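You operate a simulated robot arm through the tools that you are given. There is no shell and no other tool. Be economical: measure what you need, move in short steps, check, and stop when the job is done.

The job below is to be done with a simulated two-armed robot. You get a single attempt, and the scene is never put back.

## Task
Dab the two faulty bricks on belt two with the white marker.
Fine: one dab on top of the spotted brick, two on top of the chipped brick, none on the sound one; the belt stays switched off; put the marker back. Set down upright: white marker.
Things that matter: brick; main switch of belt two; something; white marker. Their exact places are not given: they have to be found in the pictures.

It is judged by the outcome, as a careful person would: the job done as asked, and still so three seconds after it is handed in. It fails if anything else is knocked over, pushed out of place, dropped, spilled or broken.

## Robot
Two 7-joint arms with fingered hands on one trunk, on a base that drives. Base frame: it is fixed to the floor where the robot stands at the start and does not move with it; the origin is under the middle of the robot, x ahead of it, y to its left, z up; the surface under the hand at the start is at about z = 0.848. Units: m, rad, N and s.
The left shoulder is at the start at [0.07, 0.142, 1.314], the right one opposite. With the tool pointing down near the work surface each hand reaches from about 0.1 to 0.76 m from the robot's upright axis, wherever it stands, measured 20 degrees to its own side. Places, roughly: main switch of belt two [0.7, 0.6, 0.8]; something [0.8, -0.2, 0.8]. Payload 3.6 kg a hand.
The tool frame of a hand sits at the grasp point between the pads (the TCP): z along the fingers, y along the line on which they close. The tips reach 0.025 m beyond it. Largest opening 0.088 m; the body of the gripper starts 0.029 m behind the TCP. The gripper is a hand of 5 fingers: y runs from the thumb to the fingers, the wrist lies at [-0.013, -0.097, -0.162] in the tool frame, and closing takes about 1.5 s.
Orientation is that of the tool frame in the base frame, as a unit quaternion [x, y, z, w]. With the fingers straight down and the wrist toward the robot, the tool's x, y and z point along [0, 1, 0], [1, 0, 0] and [0, 0, -1] of the base frame.

## Interface
- The arms move only by the tool play_rows. It takes "left_commands", "right_commands" or both (then of equal length, played together; a hand with none holds still); each is text: rows parted by semicolons, each of 7 numbers parted by spaces: the opening, from 0 (shut) to 1 (fully open), then the shift along the base's x, y, z in units of 300 mm (1.0 is 300 mm), then the turn, a rotation vector about the base's x, y, z in units of 120 degrees (1.0 is 120 degrees). In form: hand dx dy dz ax ay az; .... A call has 1 to 12 rows; each row is the pose to reach, as a shift and turn from the pose commanded when the call began. A call with a number of a shift or a turn outside -1 to 1 is refused whole. Rows are played at 5 a second. More than 0.05 m and 0.15 rad between two rows, or a gripper value outside its range, and nothing of the call is played. A pose out of reach is approached as far as the arm can. The call stops where the force on the tool passes 40 N (or 10 N more than at its start, if that is more) or the arm is blocked; 0.2 s more then pass. The fingers move at their own pace (about 0.072 m/s each) and stop on an object; they squeeze with about 29 N. The grip force told is the motor's: it shows also when the fingers shut on nothing. Time passes only in rows, and 0.2 s behind the last, so rows that repeat a pose let the fingers close. It gives the time, the measured TCP pose, the force on the tool (base axes), the opening and the grip force at its end, in the units of the frame above (readings bear some noise), with the torque about the TCP (base axes, N m) and any sound that the robot's microphone picked up.
- Cameras (640 x 400 px; columns grow to the right, rows downward): "scene" is now at [0.1218, 0.0305, 1.5236]; the picture's right is [0.40, -0.92, 0.00], its down [-0.68, -0.30, -0.67] and it looks along [0.61, 0.27, -0.74] (base axes); focal length 281 px, centre (320, 200). "left" rides on the left gripper at [-0.059, -0.079, -0.105] in its tool frame; the picture's right is [-0.73, -0.32, 0.61], its down [0.62, -0.68, 0.38] and it looks along [0.29, 0.66, 0.70] (tool axes); focal length 234 px, centre (320, 200). "right" rides on the right gripper at [0.059, -0.079, -0.105] in its tool frame; the picture's right is [-0.73, 0.32, -0.61], its down [-0.62, -0.68, 0.38] and it looks along [-0.29, 0.66, 0.70] (tool axes); focal length 234 px, centre (320, 200).
- grab_frame(camera): a new picture of that camera. It takes no simulated time.
- raise_lower(by): slides the trunk up (or, below 0, down) by that many m; the arms and the scene camera ride with it, the base frame stays. It gives what a move gives, with no picture.
- roll_base(legs): drives the robot by 1 to 6 legs, each [ahead, left, turn to the left] in m, m and rad, along the robot's own axes; the way and the turn of a leg run together, so that a leg with both is an arc; at most 1.5 m and 3.142 rad a leg. The arms and the cameras ride along, it lands a little off, and it stops where it bumps. It gives what a move gives.
- grasp_type(shape, hand): the hand has 5 fingers and takes this shape, open, in about a second: jaw (thumb against the fingers, like two jaws); tri (thumb and two fingers); tip (a fingertip pinch); poke (one finger out to press); point (the index stretched); flat (the hand flat); cup (the hand cupped); fist (a fist). The gripper value then closes the fingers along that shape, each until it touches; the sizes above hold for jaw. It gives what a move gives, with no picture.
- pan_tilt(pan, tilt): turns the head with the scene camera to pan (to the left, within 1.501 rad either way) and tilt (down, from -0.506 to 1.204), counted from straight ahead of the robot. It gives what a move gives.
- locate(camera, pixels): for up to 12 pixels [column, row] of the newest picture of that camera ("zoom" is the newest enlarged one), the place [x, y, z] in the base frame of the surface seen there, good to about 0.002 m. It takes no simulated time.
- zoom(camera, box): a new picture of the part [left, top, right, bottom] of that camera's present view, enlarged. It takes no simulated time.
- job_done(): hands the job in; it is judged then, once.

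Work in short steps. Measure before you move; look again where a grasp or a placing could have gone wrong, and mend it. You have 80 turns and 62 pictures in all, those below and enlarged ones among them. Open the grippers and draw the arms clear of the work before you hand the job in, unless the task says otherwise; then end with one line.

The tools are called after "Call:" as name(argument=value, ...) on one line, values as JSON. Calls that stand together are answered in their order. play_rows: Moves the arms, as the interface text tells. Its arguments: {"type":"object","properties":{"left_commands":{"type":"string"},"right_commands":{"type":"string"}},"required":[]} The other tools are called the same way: raise_lower (by) slides the trunk up or down; grasp_type (shape, hand) gives the hand a shape; roll_base (legs) drives the base; pan_tilt (pan, tilt) turns the head that bears the scene camera; grab_frame (camera) takes a picture; locate (camera, pixels) gives the place of the surface under pixels of a picture; zoom (camera, box) takes an enlarged picture of a part of a camera's view; job_done () hands the job in.

At the start:

```text
time: 0.0
left_eef_pos: [0.3903, 0.3141, 1.281]
left_orientation: [0.707, 0.707, 0.0, 0.0]
left_force: [0.8, -0.6, 0.3]
left_torque: [-0.01, 0.0, 0.01]
left_opening: 0.0874
left_grasp_force: 0.0
left_shape: jaw
right_eef_pos: [0.5596, -0.0917, 1.2132]
right_orientation: [0.707, 0.707, 0.0, 0.001]
right_force: [0.0, 0.3, 0.4]
right_torque: [-0.02, 0.02, 0.0]
right_opening: 0.0876
right_grasp_force: 0.0
right_shape: jaw
trunk travel left (down, up): [-0.85, 0.09]
robot x, y, heading: [0.0001, -0.0036, -0.0]
head pan, tilt: [0.408, 0.838]
```

scene: 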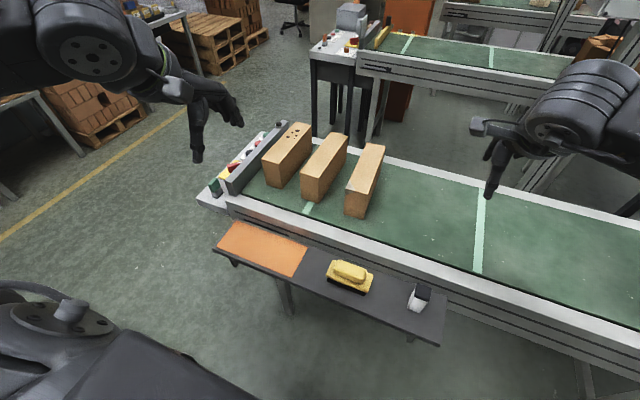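
right: 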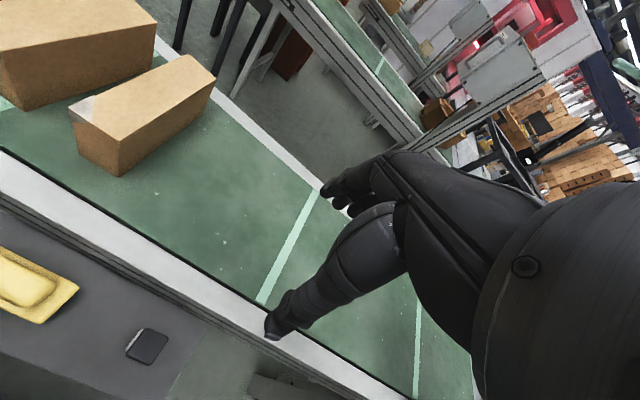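
left: 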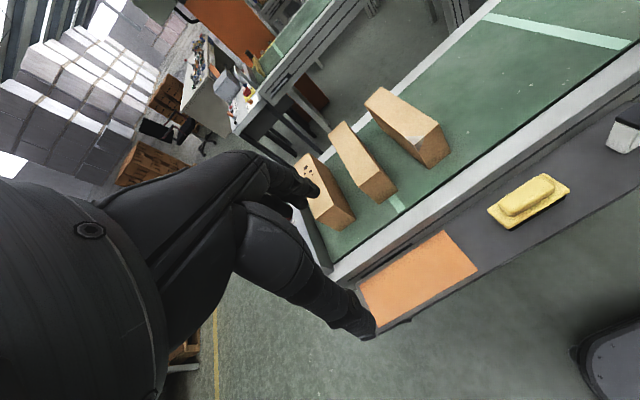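

The scene shows three bricks near (288,155), (324,168), (365,180), a marker near (420,297), and a sponge on a tray. I enlarge the bricks and the marker to see the faults.

Call:
zoom(camera="scene", box=[190, 100, 410, 240])

Call:
zoom(camera="scene", box=[310, 240, 460, 340])

Call:
locate(camera="scene", pixels=[[420, 290], [416, 303], [424, 288], [350, 272], [294, 137], [332, 150], [370, 158], [400, 315], [436, 320], [360, 208], [265, 250]])

```text
2.86 times, centred on (300, 170) of scene
```

zoom: 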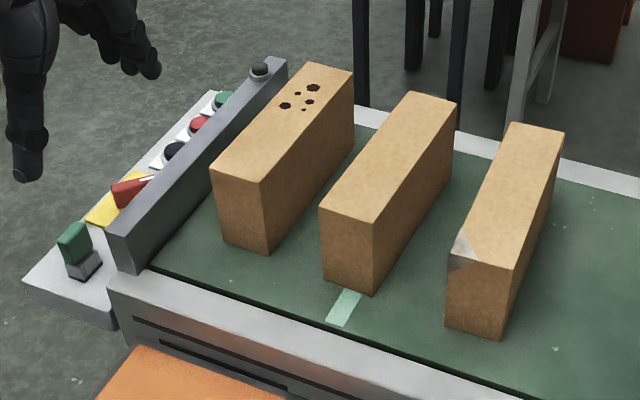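

```text
4.00 times, centred on (385, 290) of scene
```

zoom: 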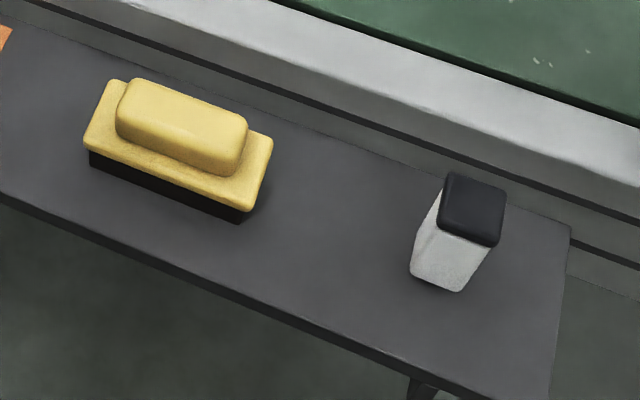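

```text
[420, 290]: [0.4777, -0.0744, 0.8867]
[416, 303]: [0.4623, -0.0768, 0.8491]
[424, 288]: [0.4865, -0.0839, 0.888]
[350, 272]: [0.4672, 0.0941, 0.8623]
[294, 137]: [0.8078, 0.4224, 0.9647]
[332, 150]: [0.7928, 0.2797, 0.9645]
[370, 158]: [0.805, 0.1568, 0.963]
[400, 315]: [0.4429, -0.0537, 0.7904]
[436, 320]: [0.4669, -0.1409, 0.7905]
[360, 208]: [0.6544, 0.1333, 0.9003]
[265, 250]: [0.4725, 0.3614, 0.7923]
```

The spotted brick is the leftmost and the chipped one the rightmost, with the sound one between. I measure the marker and brick edges next and look at the marker more closely from the hand camera.

Call:
zoom(camera="right", box=[90, 300, 210, 390])

Call:
zoom(camera="scene", box=[400, 275, 440, 320])

```text
4.44 times, centred on (150, 345) of right
```

zoom: 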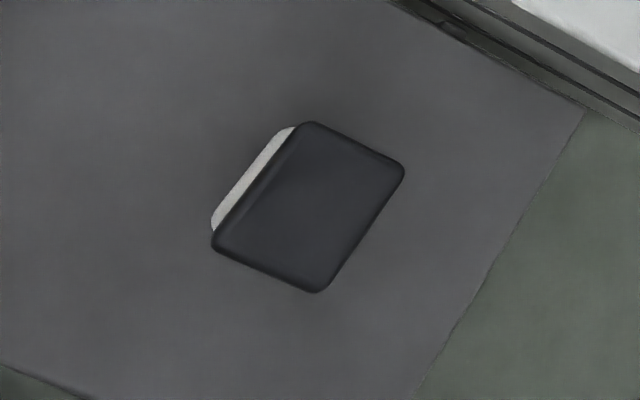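

```text
8.89 times, centred on (420, 298) of scene
```

zoom: 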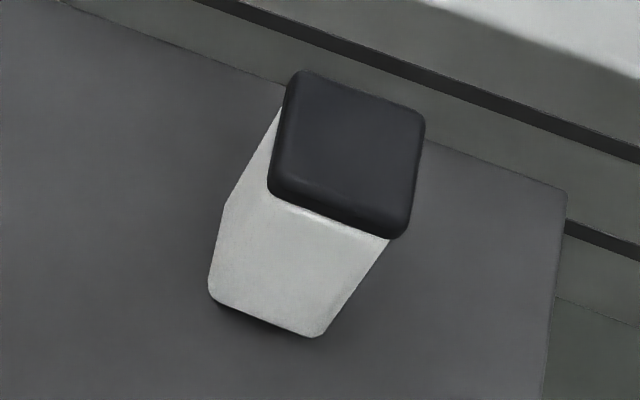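

I measure the cap's corners and base in this zoom.

Call:
locate(camera="zoom", pixels=[[300, 82], [412, 118], [280, 185], [398, 225], [345, 150], [225, 285], [310, 328], [260, 200], [230, 308], [550, 200], [100, 150]])

Call:
zoom(camera="scene", box=[240, 110, 400, 230])

```text
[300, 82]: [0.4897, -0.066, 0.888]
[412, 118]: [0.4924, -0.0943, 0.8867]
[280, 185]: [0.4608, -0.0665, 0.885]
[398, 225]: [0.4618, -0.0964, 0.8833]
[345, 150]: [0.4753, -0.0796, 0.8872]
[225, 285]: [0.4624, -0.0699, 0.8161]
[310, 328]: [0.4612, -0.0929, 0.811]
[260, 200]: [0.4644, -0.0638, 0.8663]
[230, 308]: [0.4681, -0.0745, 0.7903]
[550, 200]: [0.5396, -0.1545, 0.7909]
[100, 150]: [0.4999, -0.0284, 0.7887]
```

```text
3.33 times, centred on (320, 170) of scene
```

zoom: 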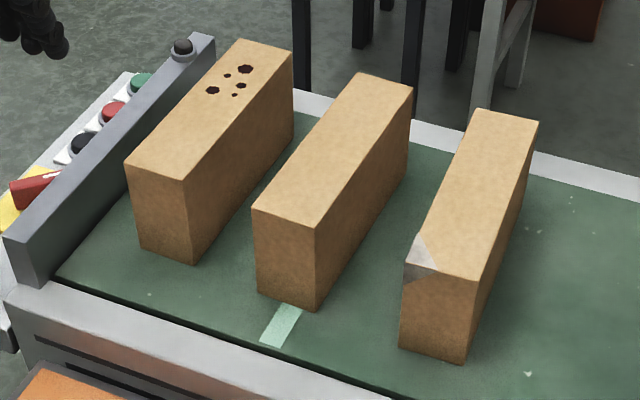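

I measure the brick top corners.

Call:
locate(camera="zoom", pixels=[[240, 43], [288, 53], [130, 160], [183, 177], [361, 76], [408, 89], [256, 208], [314, 225], [480, 113], [533, 123], [470, 275], [425, 225]])

```text
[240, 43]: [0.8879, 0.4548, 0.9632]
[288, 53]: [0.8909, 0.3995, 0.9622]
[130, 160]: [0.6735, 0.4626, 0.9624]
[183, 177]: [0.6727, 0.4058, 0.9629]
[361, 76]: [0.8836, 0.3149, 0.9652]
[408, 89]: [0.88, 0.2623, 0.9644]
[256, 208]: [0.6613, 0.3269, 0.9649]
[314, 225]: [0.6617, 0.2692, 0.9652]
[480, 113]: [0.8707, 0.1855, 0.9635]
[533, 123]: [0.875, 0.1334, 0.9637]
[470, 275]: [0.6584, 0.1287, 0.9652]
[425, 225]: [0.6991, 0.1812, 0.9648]
```

The marker stands at about (0.476, -0.080), z 0.79–0.888, and the brick tops are at z 0.9645. I'll use the left hand: first the right arm is drawn aside while the left moves toward the marker at height.

Call:
play_rows(right_commands="1 -0.071 -0.096 0.029 0 0 0;1 -0.142 -0.192 0.058 0 0 0;1 -0.213 -0.288 0.087 0 0 0;1 -0.284 -0.384 0.117 0 0 0;1 -0.354 -0.479 0.146 0 0 0;1 -0.425 -0.575 0.175 0 0 0;1 -0.496 -0.671 0.204 0 0 0;1 -0.567 -0.767 0.233 0 0 0", left_commands="1 0.017 -0.083 -0.021 0 0 0;1 0.033 -0.167 -0.042 0 0 0;1 0.05 -0.25 -0.063 0 0 0;1 0.067 -0.333 -0.083 0 0 0;1 0.083 -0.417 -0.104 0 0 0;1 0.1 -0.5 -0.125 0 0 0;1 0.117 -0.583 -0.146 0 0 0;1 0.133 -0.667 -0.167 0 0 0")

Call:
locate(camera="left", pixels=[[600, 345], [630, 320], [590, 390], [628, 390]])

```text
time: 1.8
left_eef_pos: [0.4325, 0.1137, 1.2315]
left_orientation: [0.707, 0.707, 0.001, 0.0]
left_force: [-0.3, 0.7, -0.7]
left_torque: [0.02, -0.01, 0.0]
left_opening: 0.0879
left_grasp_force: 0.0
left_shape: jaw
right_eef_pos: [0.4024, -0.316, 1.2801]
right_orientation: [0.707, 0.707, 0.001, -0.001]
right_force: [0.3, 0.1, 0.6]
right_torque: [-0.02, -0.02, 0.01]
right_opening: 0.0877
right_grasp_force: 0.0
right_shape: jaw
right hand out of reach, approached as far as the arm can: row 8
trunk travel left (down, up): [-0.85, 0.09]
robot x, y, heading: [-0.0003, 0.0001, 0.003]
head pan, tilt: [0.408, 0.838]
```

```text
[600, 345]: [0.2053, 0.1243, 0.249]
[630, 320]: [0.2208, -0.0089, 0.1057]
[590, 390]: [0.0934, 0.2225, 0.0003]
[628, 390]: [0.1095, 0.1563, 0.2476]
```

Base front reaches only x≈0.22, so there's room for a small advance later. Next, the left hand goes above the marker with partial opening.

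Call:
play_rows(left_commands="0.8 0.018 -0.081 -0.083 0 0 0;0.8 0.037 -0.162 -0.167 0 0 0;0.8 0.055 -0.243 -0.25 0 0 0;0.8 0.073 -0.323 -0.333 0 0 0;0.8 0.092 -0.404 -0.417 0 0 0;0.8 0.11 -0.485 -0.5 0 0 0;0.8 0.128 -0.566 -0.583 0 0 0;0.8 0.147 -0.647 -0.667 0 0 0;0.8 0.147 -0.647 -0.667 0 0 0")

Call:
pan_tilt(pan=0.1, tilt=0.9)

Call:
grab_frame(camera="scene")

Call:
grab_frame(camera="left")

```text
time: 3.8
left_eef_pos: [0.4534, 0.0809, 1.1244]
left_orientation: [0.708, 0.707, -0.001, 0.001]
left_force: [0.5, -0.7, -0.1]
left_torque: [0.03, -0.01, 0.04]
left_opening: 0.0705
left_grasp_force: 0.0
left_shape: jaw
left hand out of reach, approached as far as the arm can: row 3, 4, 5, 6, 7, 8, 9
right_eef_pos: [0.402, -0.3138, 1.282]
right_orientation: [0.707, 0.707, 0.0, 0.0]
right_force: [0.3, 0.6, 0.1]
right_torque: [0.02, 0.0, 0.01]
right_opening: 0.0876
right_grasp_force: 0.1
right_shape: jaw
trunk travel left (down, up): [-0.85, 0.09]
robot x, y, heading: [0.0034, 0.0002, -0.004]
head pan, tilt: [0.408, 0.838]
```

```text
time: 4.6
left_eef_pos: [0.4525, 0.0809, 1.1256]
left_orientation: [0.707, 0.707, 0.0, 0.0]
left_force: [0.3, 0.2, -0.4]
left_torque: [0.0, -0.04, 0.02]
left_opening: 0.0706
left_grasp_force: 0.1
left_shape: jaw
right_eef_pos: [0.4005, -0.3142, 1.2817]
right_orientation: [0.706, 0.708, 0.0, 0.0]
right_force: [-0.2, -0.1, -0.9]
right_torque: [0.02, 0.0, 0.0]
right_opening: 0.0877
right_grasp_force: 0.1
right_shape: jaw
trunk travel left (down, up): [-0.85, 0.09]
robot x, y, heading: [-0.0037, -0.0004, -0.001]
head pan, tilt: [0.099, 0.901]
```

```text
53 pictures are left
```

scene: 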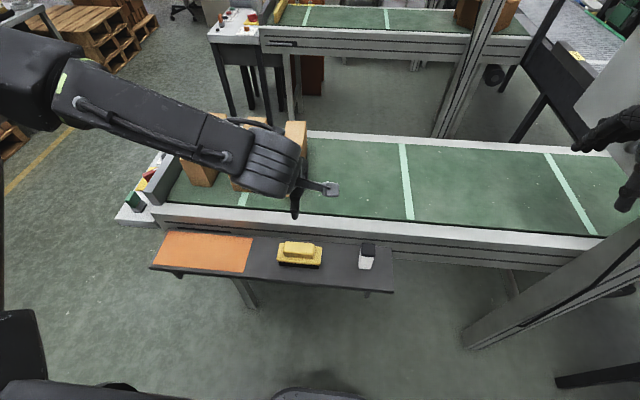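

```text
52 pictures are left
```

left: 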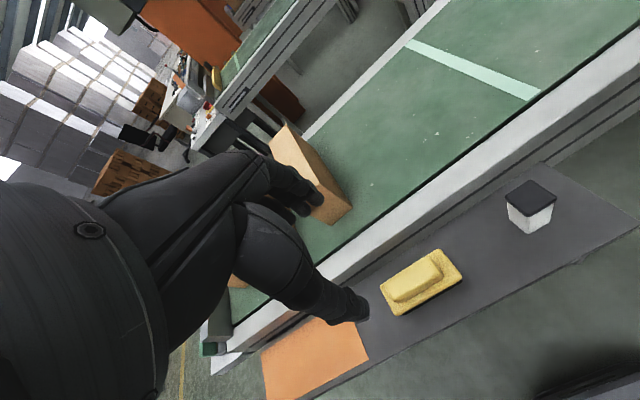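

The left arm cannot cross that far (stopped at y≈0.08), so I'll use the right hand instead and drive left for dabbing. First I draw the left hand back up and out.

Call:
play_rows(left_commands="1 -0.02 0.1 0.1 0 0 0;1 -0.04 0.2 0.2 0 0 0;1 -0.06 0.3 0.3 0 0 0;1 -0.08 0.4 0.4 0 0 0;1 -0.1 0.5 0.5 0 0 0;1 -0.12 0.6 0.55 0 0 0;1 -0.12 0.7 0.55 0 0 0")

Call:
locate(camera="scene", pixels=[[500, 330], [620, 240], [600, 375], [460, 100], [350, 220], [350, 235], [370, 235], [365, 290], [250, 300], [375, 293]])

```text
time: 6.2
left_eef_pos: [0.411, 0.2977, 1.2946]
left_orientation: [0.708, 0.707, 0.0, 0.0]
left_force: [0.2, 0.0, 0.2]
left_torque: [-0.03, 0.01, -0.01]
left_opening: 0.0878
left_grasp_force: 0.1
left_shape: jaw
right_eef_pos: [0.4018, -0.3124, 1.2828]
right_orientation: [0.707, 0.707, -0.001, 0.001]
right_force: [0.5, 0.6, 0.6]
right_torque: [-0.02, 0.01, -0.01]
right_opening: 0.0878
right_grasp_force: 0.1
right_shape: jaw
trunk travel left (down, up): [-0.85, 0.09]
robot x, y, heading: [0.0008, 0.0008, 0.001]
head pan, tilt: [0.099, 0.901]
```

```text
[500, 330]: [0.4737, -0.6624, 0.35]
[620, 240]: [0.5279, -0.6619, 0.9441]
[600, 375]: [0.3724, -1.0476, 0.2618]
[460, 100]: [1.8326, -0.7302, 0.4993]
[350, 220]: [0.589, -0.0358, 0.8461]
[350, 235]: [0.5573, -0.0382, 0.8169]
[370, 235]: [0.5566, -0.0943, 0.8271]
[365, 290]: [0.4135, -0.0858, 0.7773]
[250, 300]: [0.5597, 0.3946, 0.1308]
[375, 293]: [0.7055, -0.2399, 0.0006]
```

Left hand is back at height. Now the right hand goes above the marker with the opening at 0.8.

Call:
play_rows(right_commands="0.8 0.028 0.086 -0.094 0 0 0;0.8 0.055 0.173 -0.187 0 0 0;0.8 0.083 0.259 -0.281 0 0 0;0.8 0.11 0.345 -0.375 0 0 0;0.8 0.138 0.432 -0.468 0 0 0;0.8 0.165 0.518 -0.562 0 0 0;0.8 0.193 0.604 -0.656 0 0 0;0.8 0.22 0.691 -0.749 0 0 0;0.8 0.248 0.777 -0.843 0 0 0;0.8 0.248 0.777 -0.843 0 0 0")

Call:
grab_frame(camera="scene")

Call:
grab_frame(camera="right")

```text
time: 8.4
left_eef_pos: [0.4104, 0.2937, 1.2942]
left_orientation: [0.707, 0.707, 0.0, 0.0]
left_force: [1.0, -0.3, -0.8]
left_torque: [-0.03, 0.0, 0.01]
left_opening: 0.0875
left_grasp_force: 0.0
left_shape: jaw
right_eef_pos: [0.4774, -0.0819, 1.028]
right_orientation: [0.707, 0.708, 0.001, 0.0]
right_force: [0.0, 0.3, 0.3]
right_torque: [-0.01, -0.02, 0.01]
right_opening: 0.0708
right_grasp_force: 0.0
right_shape: jaw
trunk travel left (down, up): [-0.85, 0.09]
robot x, y, heading: [0.0022, 0.0008, 0.003]
head pan, tilt: [0.099, 0.901]
```

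```text
51 pictures are left
```

scene: 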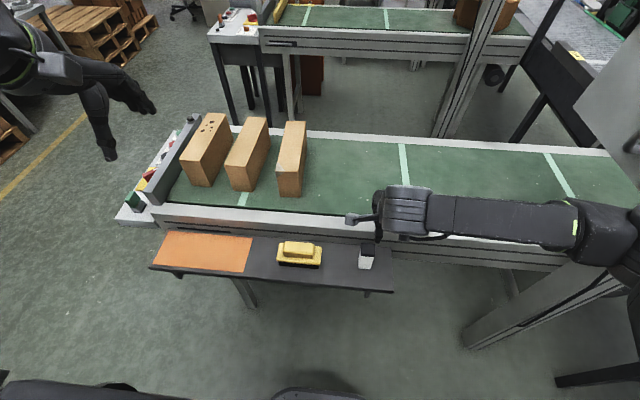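

```text
50 pictures are left
```

right: 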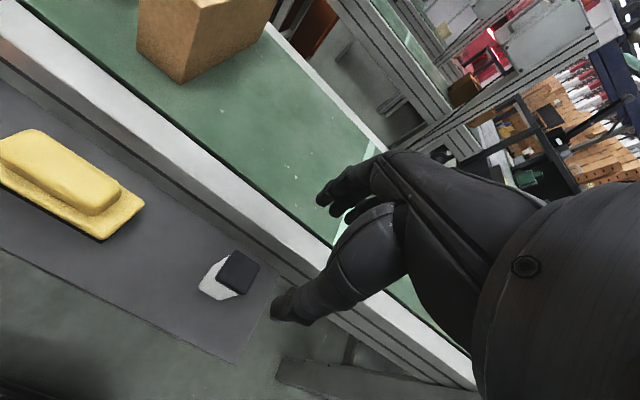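

The projected point below the TCP (≈(241,274)) coincides with the cap at (238,272), so alignment is good. I descend partway to z≈0.905 and check.

Call:
play_rows(right_commands="0.8 0 0.006 -0.1 0 0 0;0.8 0 0.006 -0.2 0 0 0;0.8 0 0.006 -0.3 0 0 0;0.8 0 0.006 -0.38 0 0 0;0.8 0 0.006 -0.38 0 0 0")

Call:
zoom(camera="scene", box=[300, 170, 460, 290])

Call:
zoom(camera="right", box=[180, 140, 460, 340])

```text
time: 9.6
left_eef_pos: [0.411, 0.2954, 1.2935]
left_orientation: [0.707, 0.707, -0.001, 0.0]
left_force: [-0.2, 0.2, -0.3]
left_torque: [0.01, -0.01, -0.01]
left_opening: 0.0876
left_grasp_force: 0.0
left_shape: jaw
right_eef_pos: [0.4774, -0.0787, 0.9128]
right_orientation: [0.707, 0.707, 0.0, 0.0]
right_force: [-0.2, -0.2, -0.7]
right_torque: [-0.01, 0.0, -0.01]
right_opening: 0.0704
right_grasp_force: 0.1
right_shape: jaw
trunk travel left (down, up): [-0.85, 0.09]
robot x, y, heading: [-0.0, 0.0032, 0.006]
head pan, tilt: [0.099, 0.901]
```

```text
3.33 times, centred on (380, 230) of scene
```

zoom: 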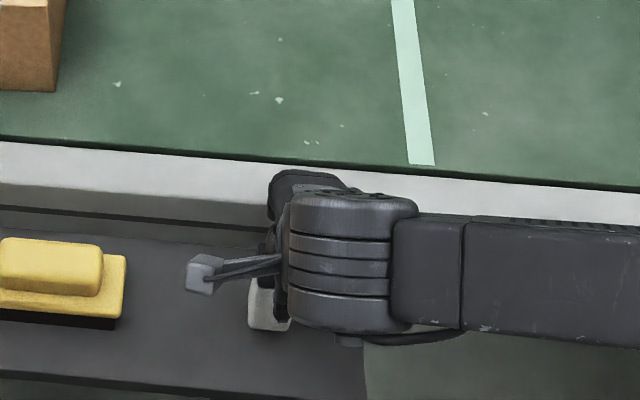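

```text
2.00 times, centred on (320, 240) of right
```

zoom: 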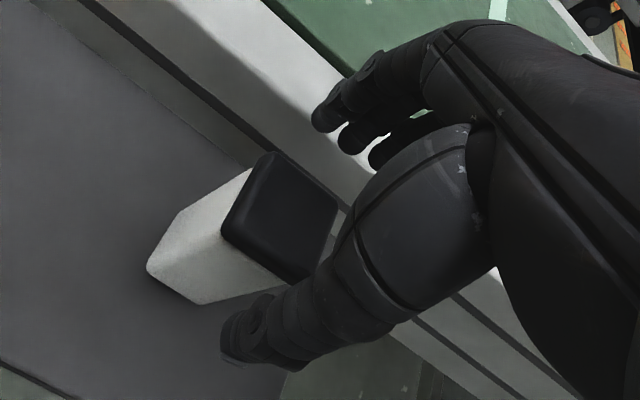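

Cap centre in the zoom (≈(280,212)) matches the predicted grip axis (288,214). I descend to z≈0.867 and close.

Call:
play_rows(right_commands="0.8 -0.003 -0.004 -0.05 0 0 0;0.8 -0.003 -0.004 -0.1 0 0 0;0.8 -0.003 -0.004 -0.15 0 0 0;0.8 -0.003 -0.004 -0.15 0 0 0")

Call:
zoom(camera="right", box=[180, 140, 460, 340])

```text
time: 10.6
left_eef_pos: [0.4102, 0.2944, 1.2924]
left_orientation: [0.707, 0.708, 0.0, 0.0]
left_force: [0.2, 0.3, 0.1]
left_torque: [0.03, 0.01, 0.01]
left_opening: 0.0877
left_grasp_force: 0.1
left_shape: jaw
right_eef_pos: [0.4768, -0.0813, 0.8679]
right_orientation: [0.707, 0.707, 0.0, 0.001]
right_force: [0.2, 0.2, -0.5]
right_torque: [-0.01, 0.0, 0.0]
right_opening: 0.0706
right_grasp_force: 0.0
right_shape: jaw
trunk travel left (down, up): [-0.85, 0.09]
robot x, y, heading: [0.0027, 0.0009, -0.001]
head pan, tilt: [0.099, 0.901]
```

```text
2.00 times, centred on (320, 240) of right
```

zoom: 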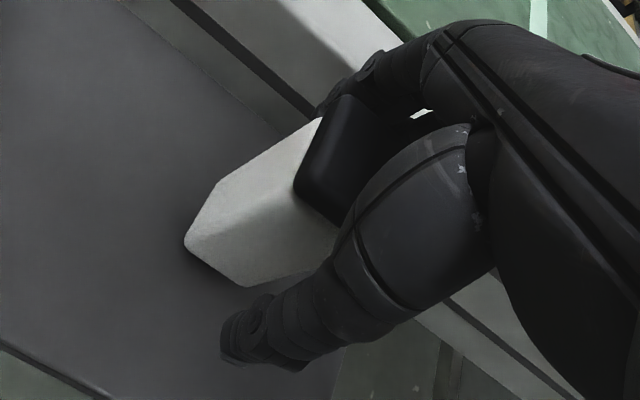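

No contact forces, and the marker sits between thumb and fingers. I close the grip.

Call:
play_rows(right_commands="0 0 0 0 0 0 0;0 0 0 0 0 0 0;0 0 0 0 0 0 0;0 0 0 0 0 0 0;0 0 0 0 0 0 0;0 0 0 0 0 0 0;0 0 0 0 0 0 0;0 0 0 0 0 0 0;0 0 0 0 0 0 0")

Call:
zoom(camera="right", box=[180, 140, 460, 340])

```text
time: 12.6
left_eef_pos: [0.4115, 0.2952, 1.2931]
left_orientation: [0.707, 0.707, 0.0, 0.0]
left_force: [-0.1, 0.0, 0.0]
left_torque: [0.02, 0.02, 0.0]
left_opening: 0.0876
left_grasp_force: 0.0
left_shape: jaw
right_eef_pos: [0.4759, -0.0822, 0.8673]
right_orientation: [0.707, 0.708, 0.0, 0.001]
right_force: [-0.1, 0.0, 0.9]
right_torque: [0.01, 0.02, 0.01]
right_opening: 0.0294
right_grasp_force: 28.7
right_shape: jaw
trunk travel left (down, up): [-0.85, 0.09]
robot x, y, heading: [0.0007, -0.0049, 0.004]
head pan, tilt: [0.099, 0.901]
```

```text
2.00 times, centred on (320, 240) of right
```

zoom: 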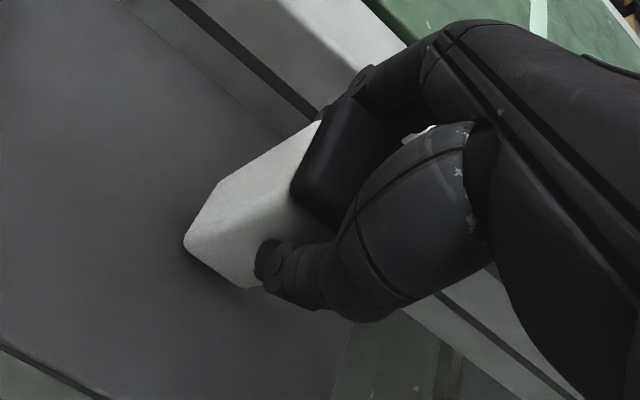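

The marker is gripped at 0.029 m with 28.7 N. I lift it straight up by 0.24 m and look at its underside.

Call:
play_rows(right_commands="0 0 0 0.1 0 0 0;0 0 0 0.2 0 0 0;0 0 0 0.33 0 0 0;0 0 0 0.46 0 0 0;0 0 0 0.6 0 0 0;0 0 0 0.7 0 0 0;0 0 0 0.8 0 0 0;0 0 0 0.8 0 0 0")

Call:
grab_frame(camera="right")

Call:
grab_frame(camera="left")

Call:
zoom(camera="scene", box=[300, 100, 460, 220])

```text
time: 14.4
left_eef_pos: [0.4118, 0.2943, 1.2943]
left_orientation: [0.707, 0.707, -0.001, 0.001]
left_force: [0.9, 0.0, -0.3]
left_torque: [-0.03, 0.0, -0.01]
left_opening: 0.0878
left_grasp_force: 0.2
left_shape: jaw
right_eef_pos: [0.4777, -0.084, 1.1097]
right_orientation: [0.707, 0.707, 0.0, 0.0]
right_force: [0.1, 0.1, -1.3]
right_torque: [0.03, 0.02, 0.02]
right_opening: 0.0293
right_grasp_force: 28.9
right_shape: jaw
trunk travel left (down, up): [-0.85, 0.09]
robot x, y, heading: [-0.0011, -0.0004, 0.002]
head pan, tilt: [0.099, 0.901]
```

```text
45 pictures are left
```

right: 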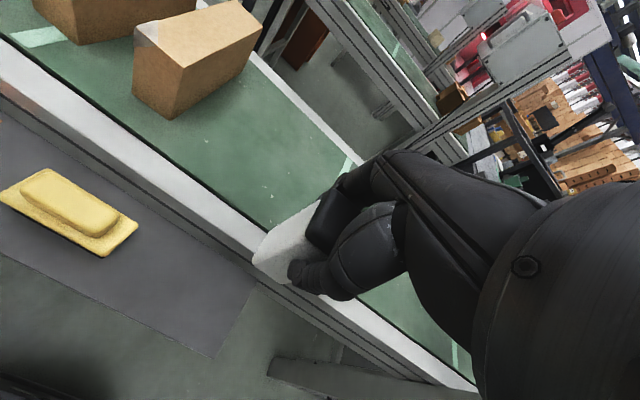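

```text
44 pictures are left
```

left: 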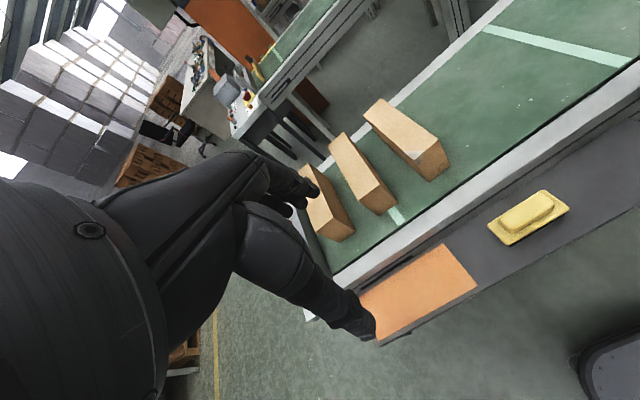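

```text
3.33 times, centred on (380, 160) of scene
```

zoom: 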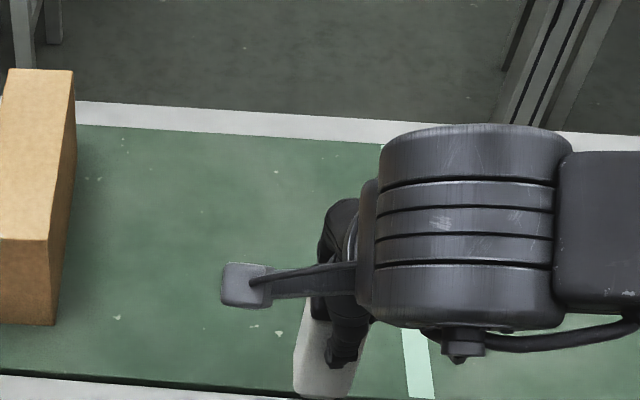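

Underside is not visible from these views. I raise the hand and tilt it 45° toward the head camera to confirm which end has the nib.

Call:
play_rows(right_commands="0 0 0 0.1 0 0.06 0;0 0 0 0.2 0 0.12 0;0 0 0 0.3 0 0.18 0;0 0 0 0.4 0 0.24 0;0 0 0 0.5 0 0.3 0;0 0 0 0.6 0 0.36 0;0 0 0 0.65 0 0.4 0;0 0 0 0.65 0 0.4 0")

Call:
pan_tilt(pan=-0.2, tilt=0.6)

Call:
grab_frame(camera="scene")

```text
time: 16.2
left_eef_pos: [0.4112, 0.2941, 1.2936]
left_orientation: [0.707, 0.707, 0.0, -0.001]
left_force: [-0.9, 0.6, 0.0]
left_torque: [0.0, -0.01, -0.01]
left_opening: 0.0877
left_grasp_force: 0.0
left_shape: jaw
right_eef_pos: [0.4687, -0.0834, 1.2943]
right_orientation: [0.647, 0.646, -0.285, -0.288]
right_force: [-0.3, -0.2, -1.3]
right_torque: [0.02, -0.02, 0.0]
right_opening: 0.029
right_grasp_force: 29.0
right_shape: jaw
right hand out of reach, approached as far as the arm can: row 7, 8
trunk travel left (down, up): [-0.85, 0.09]
robot x, y, heading: [0.0028, -0.0012, 0.005]
head pan, tilt: [0.099, 0.901]
```

```text
time: 17.0
left_eef_pos: [0.4101, 0.2948, 1.2929]
left_orientation: [0.708, 0.707, 0.001, 0.0]
left_force: [-0.1, 0.4, -0.3]
left_torque: [-0.01, -0.02, 0.0]
left_opening: 0.0879
left_grasp_force: 0.2
left_shape: jaw
right_eef_pos: [0.4668, -0.0817, 1.2949]
right_orientation: [0.647, 0.647, -0.285, -0.286]
right_force: [-0.7, 0.1, -1.7]
right_torque: [0.05, -0.07, -0.01]
right_opening: 0.0292
right_grasp_force: 28.6
right_shape: jaw
trunk travel left (down, up): [-0.85, 0.09]
robot x, y, heading: [0.0027, -0.0022, 0.0]
head pan, tilt: [-0.201, 0.6]
```

```text
42 pictures are left
```

scene: 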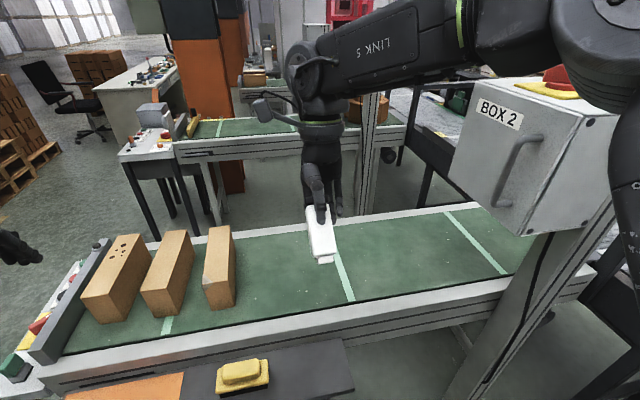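

I see a nib end at (325,258); I zoom on it, and also check "BOX 2" at (540,150) with a red/yellow switch near my right elbow.

Call:
zoom(camera="scene", box=[285, 180, 365, 280])

Call:
zoom(camera="scene", box=[420, 20, 640, 260])

Call:
locate(camera="scene", pixels=[[480, 100], [460, 170], [590, 110], [545, 225], [555, 90], [575, 75], [610, 80], [500, 80], [600, 200], [324, 262]])

```text
4.00 times, centred on (325, 230) of scene
```

zoom: 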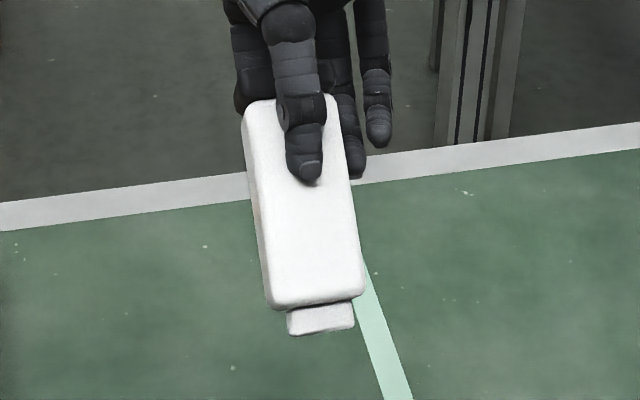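

```text
1.67 times, centred on (530, 140) of scene
```

zoom: 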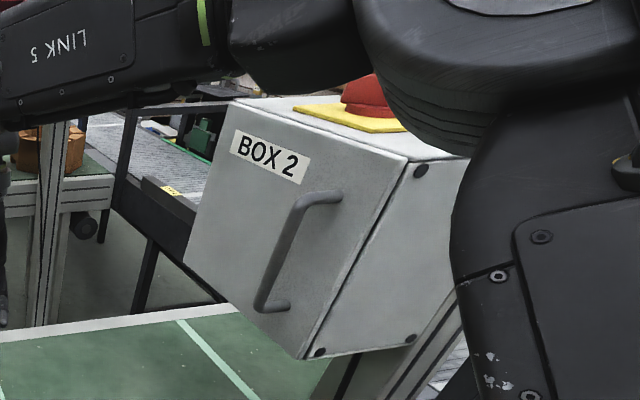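

```text
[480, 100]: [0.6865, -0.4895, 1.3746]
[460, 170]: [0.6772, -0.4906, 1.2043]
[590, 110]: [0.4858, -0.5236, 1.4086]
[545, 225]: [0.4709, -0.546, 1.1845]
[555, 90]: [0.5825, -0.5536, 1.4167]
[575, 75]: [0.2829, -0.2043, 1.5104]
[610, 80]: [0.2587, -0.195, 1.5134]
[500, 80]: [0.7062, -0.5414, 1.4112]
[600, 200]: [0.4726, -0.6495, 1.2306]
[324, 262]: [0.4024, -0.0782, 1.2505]
```

The white nib block is confirmed on the lower end. I untilt the hand and bring it to z≈1.12.

Call:
play_rows(right_commands="0 0 0 -0.08 0 -0.06 0;0 0.01 0 -0.16 0 -0.12 0;0 0.015 0 -0.24 0 -0.18 0;0 0.02 0 -0.32 0 -0.24 0;0 0.025 0 -0.42 0 -0.3 0;0 0.03 0 -0.5 0 -0.36 0;0 0.034 0 -0.58 0 -0.398 0;0 0.034 0 -0.58 0 -0.398 0")

Call:
pan_tilt(pan=0, tilt=0.8)

```text
time: 18.8
left_eef_pos: [0.4102, 0.2955, 1.295]
left_orientation: [0.708, 0.706, 0.0, 0.0]
left_force: [0.3, -0.6, 0.3]
left_torque: [-0.01, 0.0, 0.0]
left_opening: 0.0877
left_grasp_force: 0.0
left_shape: jaw
right_eef_pos: [0.4771, -0.081, 1.1206]
right_orientation: [0.708, 0.707, -0.001, -0.002]
right_force: [-0.3, -0.6, -1.9]
right_torque: [0.03, 0.02, -0.03]
right_opening: 0.0289
right_grasp_force: 29.0
right_shape: jaw
trunk travel left (down, up): [-0.85, 0.09]
robot x, y, heading: [-0.001, -0.0018, -0.001]
head pan, tilt: [-0.201, 0.6]
```

```text
time: 19.5
left_eef_pos: [0.4111, 0.2943, 1.2937]
left_orientation: [0.707, 0.707, 0.0, 0.0]
left_force: [-0.2, -0.4, -0.2]
left_torque: [0.0, 0.0, -0.03]
left_opening: 0.0877
left_grasp_force: 0.1
left_shape: jaw
right_eef_pos: [0.4765, -0.0815, 1.1191]
right_orientation: [0.707, 0.707, -0.001, -0.001]
right_force: [-0.3, 0.3, -1.3]
right_torque: [0.02, 0.01, -0.01]
right_opening: 0.0288
right_grasp_force: 29.3
right_shape: jaw
trunk travel left (down, up): [-0.85, 0.09]
robot x, y, heading: [-0.0015, -0.0029, -0.0]
head pan, tilt: [0.0, 0.799]
```

I drive left 0.27 m and ahead 0.05 m so the right hand comes into good reach of the chipped brick.

Call:
roll_base(legs=[[0.05, 0.27, 0]])

Call:
grab_frame(camera="scene")

```text
time: 21.4
left_eef_pos: [0.4601, 0.5584, 1.2939]
left_orientation: [0.707, 0.707, 0.0, -0.001]
left_force: [0.1, 0.3, 0.0]
left_torque: [0.0, -0.03, -0.01]
left_opening: 0.0877
left_grasp_force: 0.1
left_shape: jaw
right_eef_pos: [0.5275, 0.1818, 1.1205]
right_orientation: [0.708, 0.707, -0.001, -0.002]
right_force: [0.6, 0.1, -1.4]
right_torque: [-0.01, -0.02, -0.01]
right_opening: 0.029
right_grasp_force: 29.2
right_shape: jaw
trunk travel left (down, up): [-0.85, 0.09]
robot x, y, heading: [0.054, 0.265, 0.002]
head pan, tilt: [0.0, 0.799]
```

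```text
39 pictures are left
```

scene: 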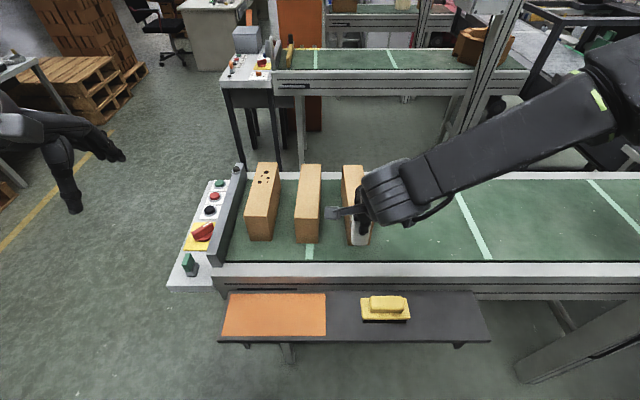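

The marker is by the chipped brick's near end at height. I move it above the first dab point (0.785, 0.157) and lower to nib ≈2.5 cm above the top.

Call:
play_rows(right_commands="0 0.143 -0.014 0 0 0 0;0 0.286 -0.028 0 0 0 0;0 0.429 -0.042 0 0 0 0;0 0.572 -0.056 0 0 0 0;0 0.715 -0.07 0 0 0 0;0 0.858 -0.083 0 0 0 0;0 0.858 -0.083 -0.09 0 0 0;0 0.858 -0.083 -0.18 0 0 0;0 0.858 -0.083 -0.18 0 0 0")

Call:
zoom(camera="scene", box=[240, 120, 440, 260])

Call:
grab_frame(camera="right")

```text
time: 23.4
left_eef_pos: [0.4626, 0.5602, 1.2921]
left_orientation: [0.707, 0.707, 0.0, 0.0]
left_force: [0.0, -0.6, 1.1]
left_torque: [0.0, 0.0, -0.01]
left_opening: 0.0876
left_grasp_force: 0.1
left_shape: jaw
right_eef_pos: [0.7859, 0.1589, 1.0653]
right_orientation: [0.707, 0.707, -0.002, 0.0]
right_force: [0.4, 0.2, -2.0]
right_torque: [-0.04, 0.02, -0.04]
right_opening: 0.0287
right_grasp_force: 28.9
right_shape: jaw
trunk travel left (down, up): [-0.85, 0.09]
robot x, y, heading: [0.052, 0.2665, 0.001]
head pan, tilt: [0.0, 0.799]
```

```text
2.86 times, centred on (340, 190) of scene
```

zoom: 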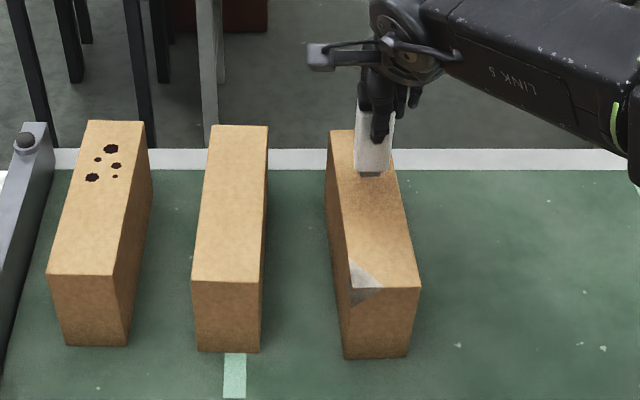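

```text
37 pictures are left
```

right: 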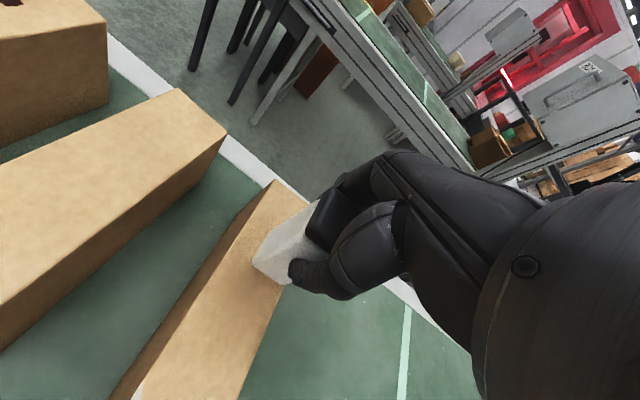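

The nib is over the brick top with about 2.4 cm to go (expected contact at TCP z≈1.042). I lower gently to 1 mm past contact.

Call:
play_rows(right_commands="0 0 0 -0.03 0 0 0;0 0 0 -0.055 0 0 0;0 0 0 -0.068 0 0 0;0 0 0 -0.075 0 0 0;0 0 0 -0.08 0 0 0;0 0 0 -0.083 0 0 0")

Call:
zoom(camera="scene", box=[310, 120, 410, 200])

```text
time: 24.9
left_eef_pos: [0.4604, 0.5605, 1.2946]
left_orientation: [0.707, 0.707, 0.0, 0.001]
left_force: [0.9, 0.6, -0.7]
left_torque: [-0.01, 0.03, -0.01]
left_opening: 0.0879
left_grasp_force: 0.0
left_shape: jaw
right_eef_pos: [0.7841, 0.1592, 1.0419]
right_orientation: [0.708, 0.707, -0.001, 0.0]
right_force: [-0.6, -0.2, 3.0]
right_torque: [0.01, -0.02, 0.03]
right_opening: 0.0285
right_grasp_force: 29.6
right_shape: jaw
trunk travel left (down, up): [-0.85, 0.09]
robot x, y, heading: [0.0491, 0.2716, 0.001]
head pan, tilt: [0.0, 0.799]
```

```text
5.00 times, centred on (360, 160) of scene
```

zoom: 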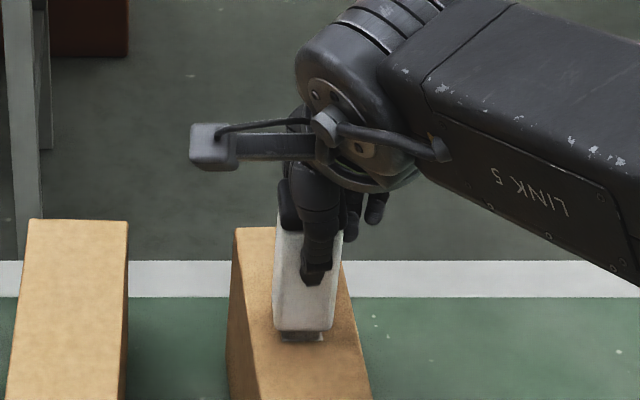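

Contact is felt (force z +3 vs −1.5 N free). I lift straight up 4 cm and check for a mark.

Call:
play_rows(right_commands="0 0 0 0.05 0 0 0;0 0 0 0.12 0 0 0;0 0 0 0.2 0 0 0;0 0 0 0.2 0 0 0")

Call:
zoom(camera="scene", box=[310, 120, 410, 240])

Call:
zoom(camera="right", box=[160, 140, 360, 340])

```text
time: 25.9
left_eef_pos: [0.4609, 0.5599, 1.2928]
left_orientation: [0.707, 0.707, 0.0, 0.001]
left_force: [0.5, 0.6, -0.2]
left_torque: [-0.01, 0.01, 0.01]
left_opening: 0.0876
left_grasp_force: 0.1
left_shape: jaw
right_eef_pos: [0.7848, 0.1591, 1.0991]
right_orientation: [0.708, 0.706, -0.002, -0.001]
right_force: [0.3, -0.3, -1.1]
right_torque: [0.02, 0.01, 0.01]
right_opening: 0.0292
right_grasp_force: 28.8
right_shape: jaw
trunk travel left (down, up): [-0.85, 0.09]
robot x, y, heading: [0.0506, 0.2612, 0.003]
head pan, tilt: [0.0, 0.799]
```

```text
3.33 times, centred on (360, 180) of scene
```

zoom: 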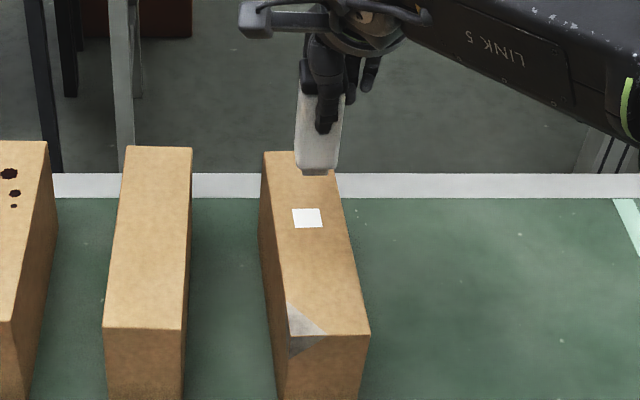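

```text
2.00 times, centred on (260, 240) of right
```

zoom: 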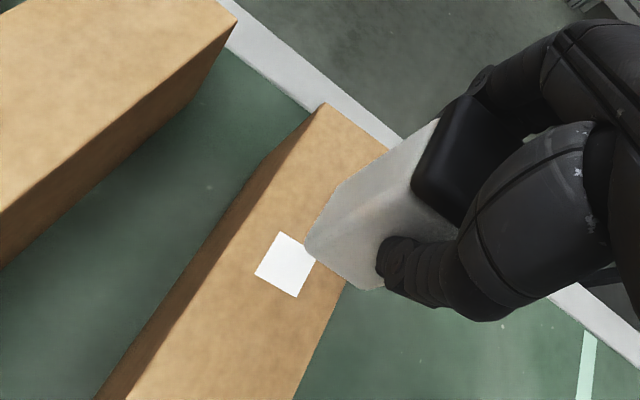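

A clean single white dab shows. I move 5 cm nearer along x and make the second dab at (0.735, 0.158) the same way.

Call:
play_rows(right_commands="0 -0.085 0 0 0 0 0;0 -0.167 0 0 0 0 0;0 -0.167 0 0 0 0 0;0 -0.167 0 -0.08 0 0 0;0 -0.167 0 -0.145 0 0 0;0 -0.167 0 -0.175 0 0 0;0 -0.167 0 -0.19 0 0 0;0 -0.167 0 -0.197 0 0 0;0 -0.167 0 -0.201 0 0 0")

```text
time: 27.9
left_eef_pos: [0.461, 0.561, 1.2934]
left_orientation: [0.707, 0.707, 0.001, 0.001]
left_force: [0.0, 0.0, 0.4]
left_torque: [0.0, -0.01, 0.02]
left_opening: 0.0876
left_grasp_force: 0.1
left_shape: jaw
right_eef_pos: [0.7335, 0.1595, 1.041]
right_orientation: [0.708, 0.706, 0.0, -0.001]
right_force: [-1.2, -1.9, 5.1]
right_torque: [-0.01, -0.08, -0.01]
right_opening: 0.029
right_grasp_force: 29.0
right_shape: jaw
trunk travel left (down, up): [-0.85, 0.09]
robot x, y, heading: [0.0502, 0.2651, 0.003]
head pan, tilt: [0.0, 0.799]
```

Contact again (5 N). I lift to about z 1.12 and look.

Call:
play_rows(right_commands="0 0 0 0.05 0 0 0;0 0 0 0.14 0 0 0;0 0 0 0.26 0 0 0;0 0 0 0.26 0 0 0")

Call:
zoom(camera="scene", box=[240, 120, 420, 260])

```text
time: 28.9
left_eef_pos: [0.4616, 0.5604, 1.2931]
left_orientation: [0.707, 0.708, 0.0, 0.001]
left_force: [-0.1, -0.4, 0.5]
left_torque: [-0.03, -0.01, -0.01]
left_opening: 0.0876
left_grasp_force: 0.1
left_shape: jaw
right_eef_pos: [0.7347, 0.1592, 1.1182]
right_orientation: [0.708, 0.706, -0.001, -0.002]
right_force: [-0.7, 0.0, -0.7]
right_torque: [-0.01, 0.0, -0.01]
right_opening: 0.0288
right_grasp_force: 29.8
right_shape: jaw
trunk travel left (down, up): [-0.85, 0.09]
robot x, y, heading: [0.0511, 0.2703, -0.004]
head pan, tilt: [0.0, 0.799]
```

```text
2.86 times, centred on (330, 190) of scene
```

zoom: 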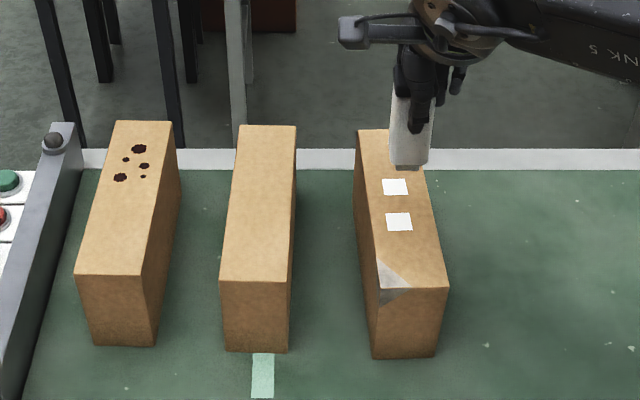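

Two separate dabs are on the chipped brick. I drive 0.275 m left so the marker comes over the spotted brick, nib 7–8 cm above the brick tops.

Call:
roll_base(legs=[[0, 0.275, 0]])

Call:
grab_frame(camera="scene")

```text
time: 30.8
left_eef_pos: [0.4589, 0.8331, 1.2939]
left_orientation: [0.706, 0.708, 0.001, -0.001]
left_force: [0.9, 0.4, -0.4]
left_torque: [0.01, 0.01, 0.0]
left_opening: 0.0878
left_grasp_force: 0.0
left_shape: jaw
right_eef_pos: [0.7351, 0.433, 1.1178]
right_orientation: [0.707, 0.707, -0.001, -0.002]
right_force: [1.4, 0.3, -1.3]
right_torque: [-0.02, 0.02, -0.04]
right_opening: 0.0294
right_grasp_force: 28.8
right_shape: jaw
trunk travel left (down, up): [-0.85, 0.09]
robot x, y, heading: [0.0497, 0.5453, -0.003]
head pan, tilt: [0.0, 0.799]
```

```text
32 pictures are left
```

scene: 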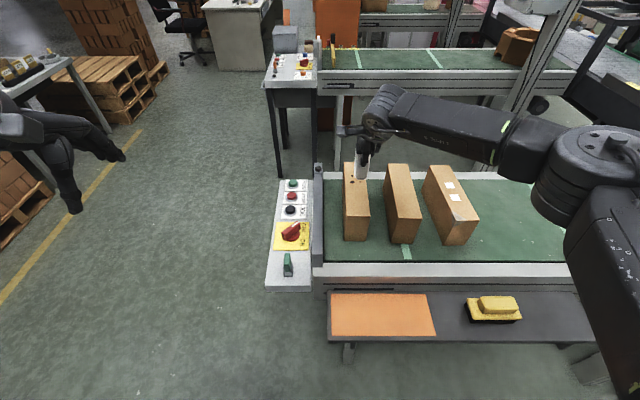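

The marker is above the spotted brick at (0.735, 0.433), central. I lower it for a single dab.

Call:
play_rows(right_commands="0 0 -0.006 -0.09 0 0 0;0 0 -0.006 -0.17 0 0 0;0 0 -0.006 -0.22 0 0 0;0 0 -0.006 -0.24 0 0 0;0 0 -0.006 -0.25 0 0 0;0 0 -0.006 -0.256 0 0 0;0 0 -0.006 -0.259 0 0 0")

```text
time: 32.4
left_eef_pos: [0.4583, 0.8342, 1.2937]
left_orientation: [0.706, 0.708, 0.0, 0.0]
left_force: [0.0, 0.6, 0.4]
left_torque: [-0.01, -0.03, -0.02]
left_opening: 0.0876
left_grasp_force: 0.1
left_shape: jaw
right_eef_pos: [0.7335, 0.435, 1.0409]
right_orientation: [0.706, 0.708, -0.001, 0.0]
right_force: [-0.1, -1.0, 7.4]
right_torque: [-0.03, -0.05, 0.0]
right_opening: 0.0288
right_grasp_force: 29.2
right_shape: jaw
trunk travel left (down, up): [-0.85, 0.09]
robot x, y, heading: [0.0464, 0.5353, 0.001]
head pan, tilt: [0.0, 0.799]
```

Contact at 7 N. I lift and check the mark.

Call:
play_rows(right_commands="0 0 0 0.05 0 0 0;0 0 0 0.14 0 0 0;0 0 0 0.26 0 0 0;0 0 0 0.28 0 0 0")

Call:
zoom(camera="scene", box=[260, 130, 480, 270])

```text
time: 33.4
left_eef_pos: [0.4594, 0.8351, 1.2937]
left_orientation: [0.706, 0.708, 0.001, 0.0]
left_force: [0.0, 0.3, 0.5]
left_torque: [0.0, 0.02, 0.01]
left_opening: 0.0875
left_grasp_force: 0.0
left_shape: jaw
right_eef_pos: [0.7343, 0.4329, 1.1243]
right_orientation: [0.707, 0.707, -0.002, -0.002]
right_force: [0.9, 0.2, -1.8]
right_torque: [0.0, 0.0, 0.0]
right_opening: 0.0295
right_grasp_force: 28.5
right_shape: jaw
trunk travel left (down, up): [-0.85, 0.09]
robot x, y, heading: [0.0454, 0.5371, 0.001]
head pan, tilt: [0.0, 0.799]
```

```text
2.86 times, centred on (370, 200) of scene
```

zoom: 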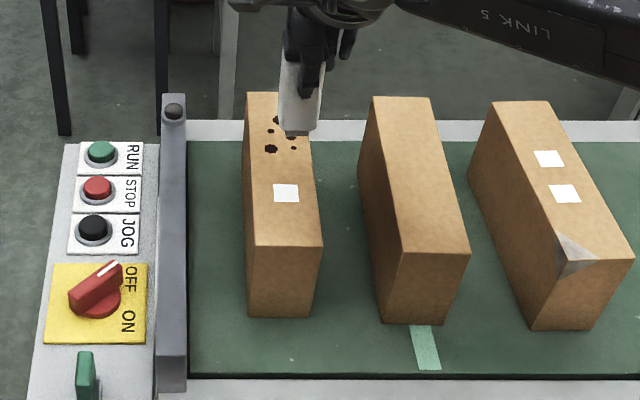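

One dab on the spotted brick, two on the chipped, none on the sound; switch is OFF. I retract the hand toward the robot at height, then drive back.

Call:
play_rows(right_commands="0 -0.14 0.016 0 0 0 0;0 -0.28 0.032 0 0 0 0;0 -0.42 0.048 0 0 0 0;0 -0.56 0.064 0 0 0 0;0 -0.7 0.08 0 0 0 0;0 -0.7 0.08 0 0 0 0")

Call:
roll_base(legs=[[-0.047, -0.537, 0]])

Call:
grab_frame(camera="scene")

```text
time: 34.8
left_eef_pos: [0.4607, 0.8358, 1.292]
left_orientation: [0.706, 0.708, 0.0, 0.0]
left_force: [0.4, 0.4, 0.3]
left_torque: [-0.01, 0.0, -0.03]
left_opening: 0.0876
left_grasp_force: 0.0
left_shape: jaw
right_eef_pos: [0.5228, 0.4571, 1.1251]
right_orientation: [0.707, 0.707, -0.001, -0.002]
right_force: [0.1, 0.2, -1.6]
right_torque: [0.0, -0.02, 0.02]
right_opening: 0.0292
right_grasp_force: 29.1
right_shape: jaw
trunk travel left (down, up): [-0.85, 0.09]
robot x, y, heading: [0.0475, 0.5387, 0.0]
head pan, tilt: [0.0, 0.799]
```

```text
time: 37.9
left_eef_pos: [0.4145, 0.3054, 1.2944]
left_orientation: [0.709, 0.705, 0.0, 0.001]
left_force: [-0.4, -0.5, 0.4]
left_torque: [0.01, 0.01, 0.02]
left_opening: 0.0877
left_grasp_force: 0.1
left_shape: jaw
right_eef_pos: [0.4727, -0.0725, 1.1252]
right_orientation: [0.709, 0.705, -0.002, -0.001]
right_force: [-0.2, 0.3, -0.8]
right_torque: [-0.01, 0.0, -0.01]
right_opening: 0.0292
right_grasp_force: 29.5
right_shape: jaw
trunk travel left (down, up): [-0.85, 0.09]
robot x, y, heading: [0.0017, 0.0133, -0.001]
head pan, tilt: [0.0, 0.799]
```

```text
30 pictures are left
```

scene: 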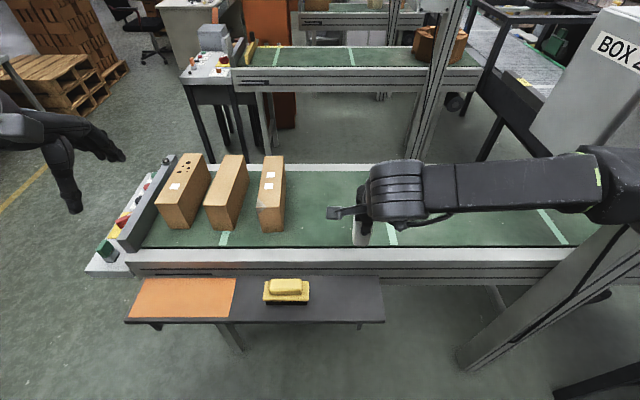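

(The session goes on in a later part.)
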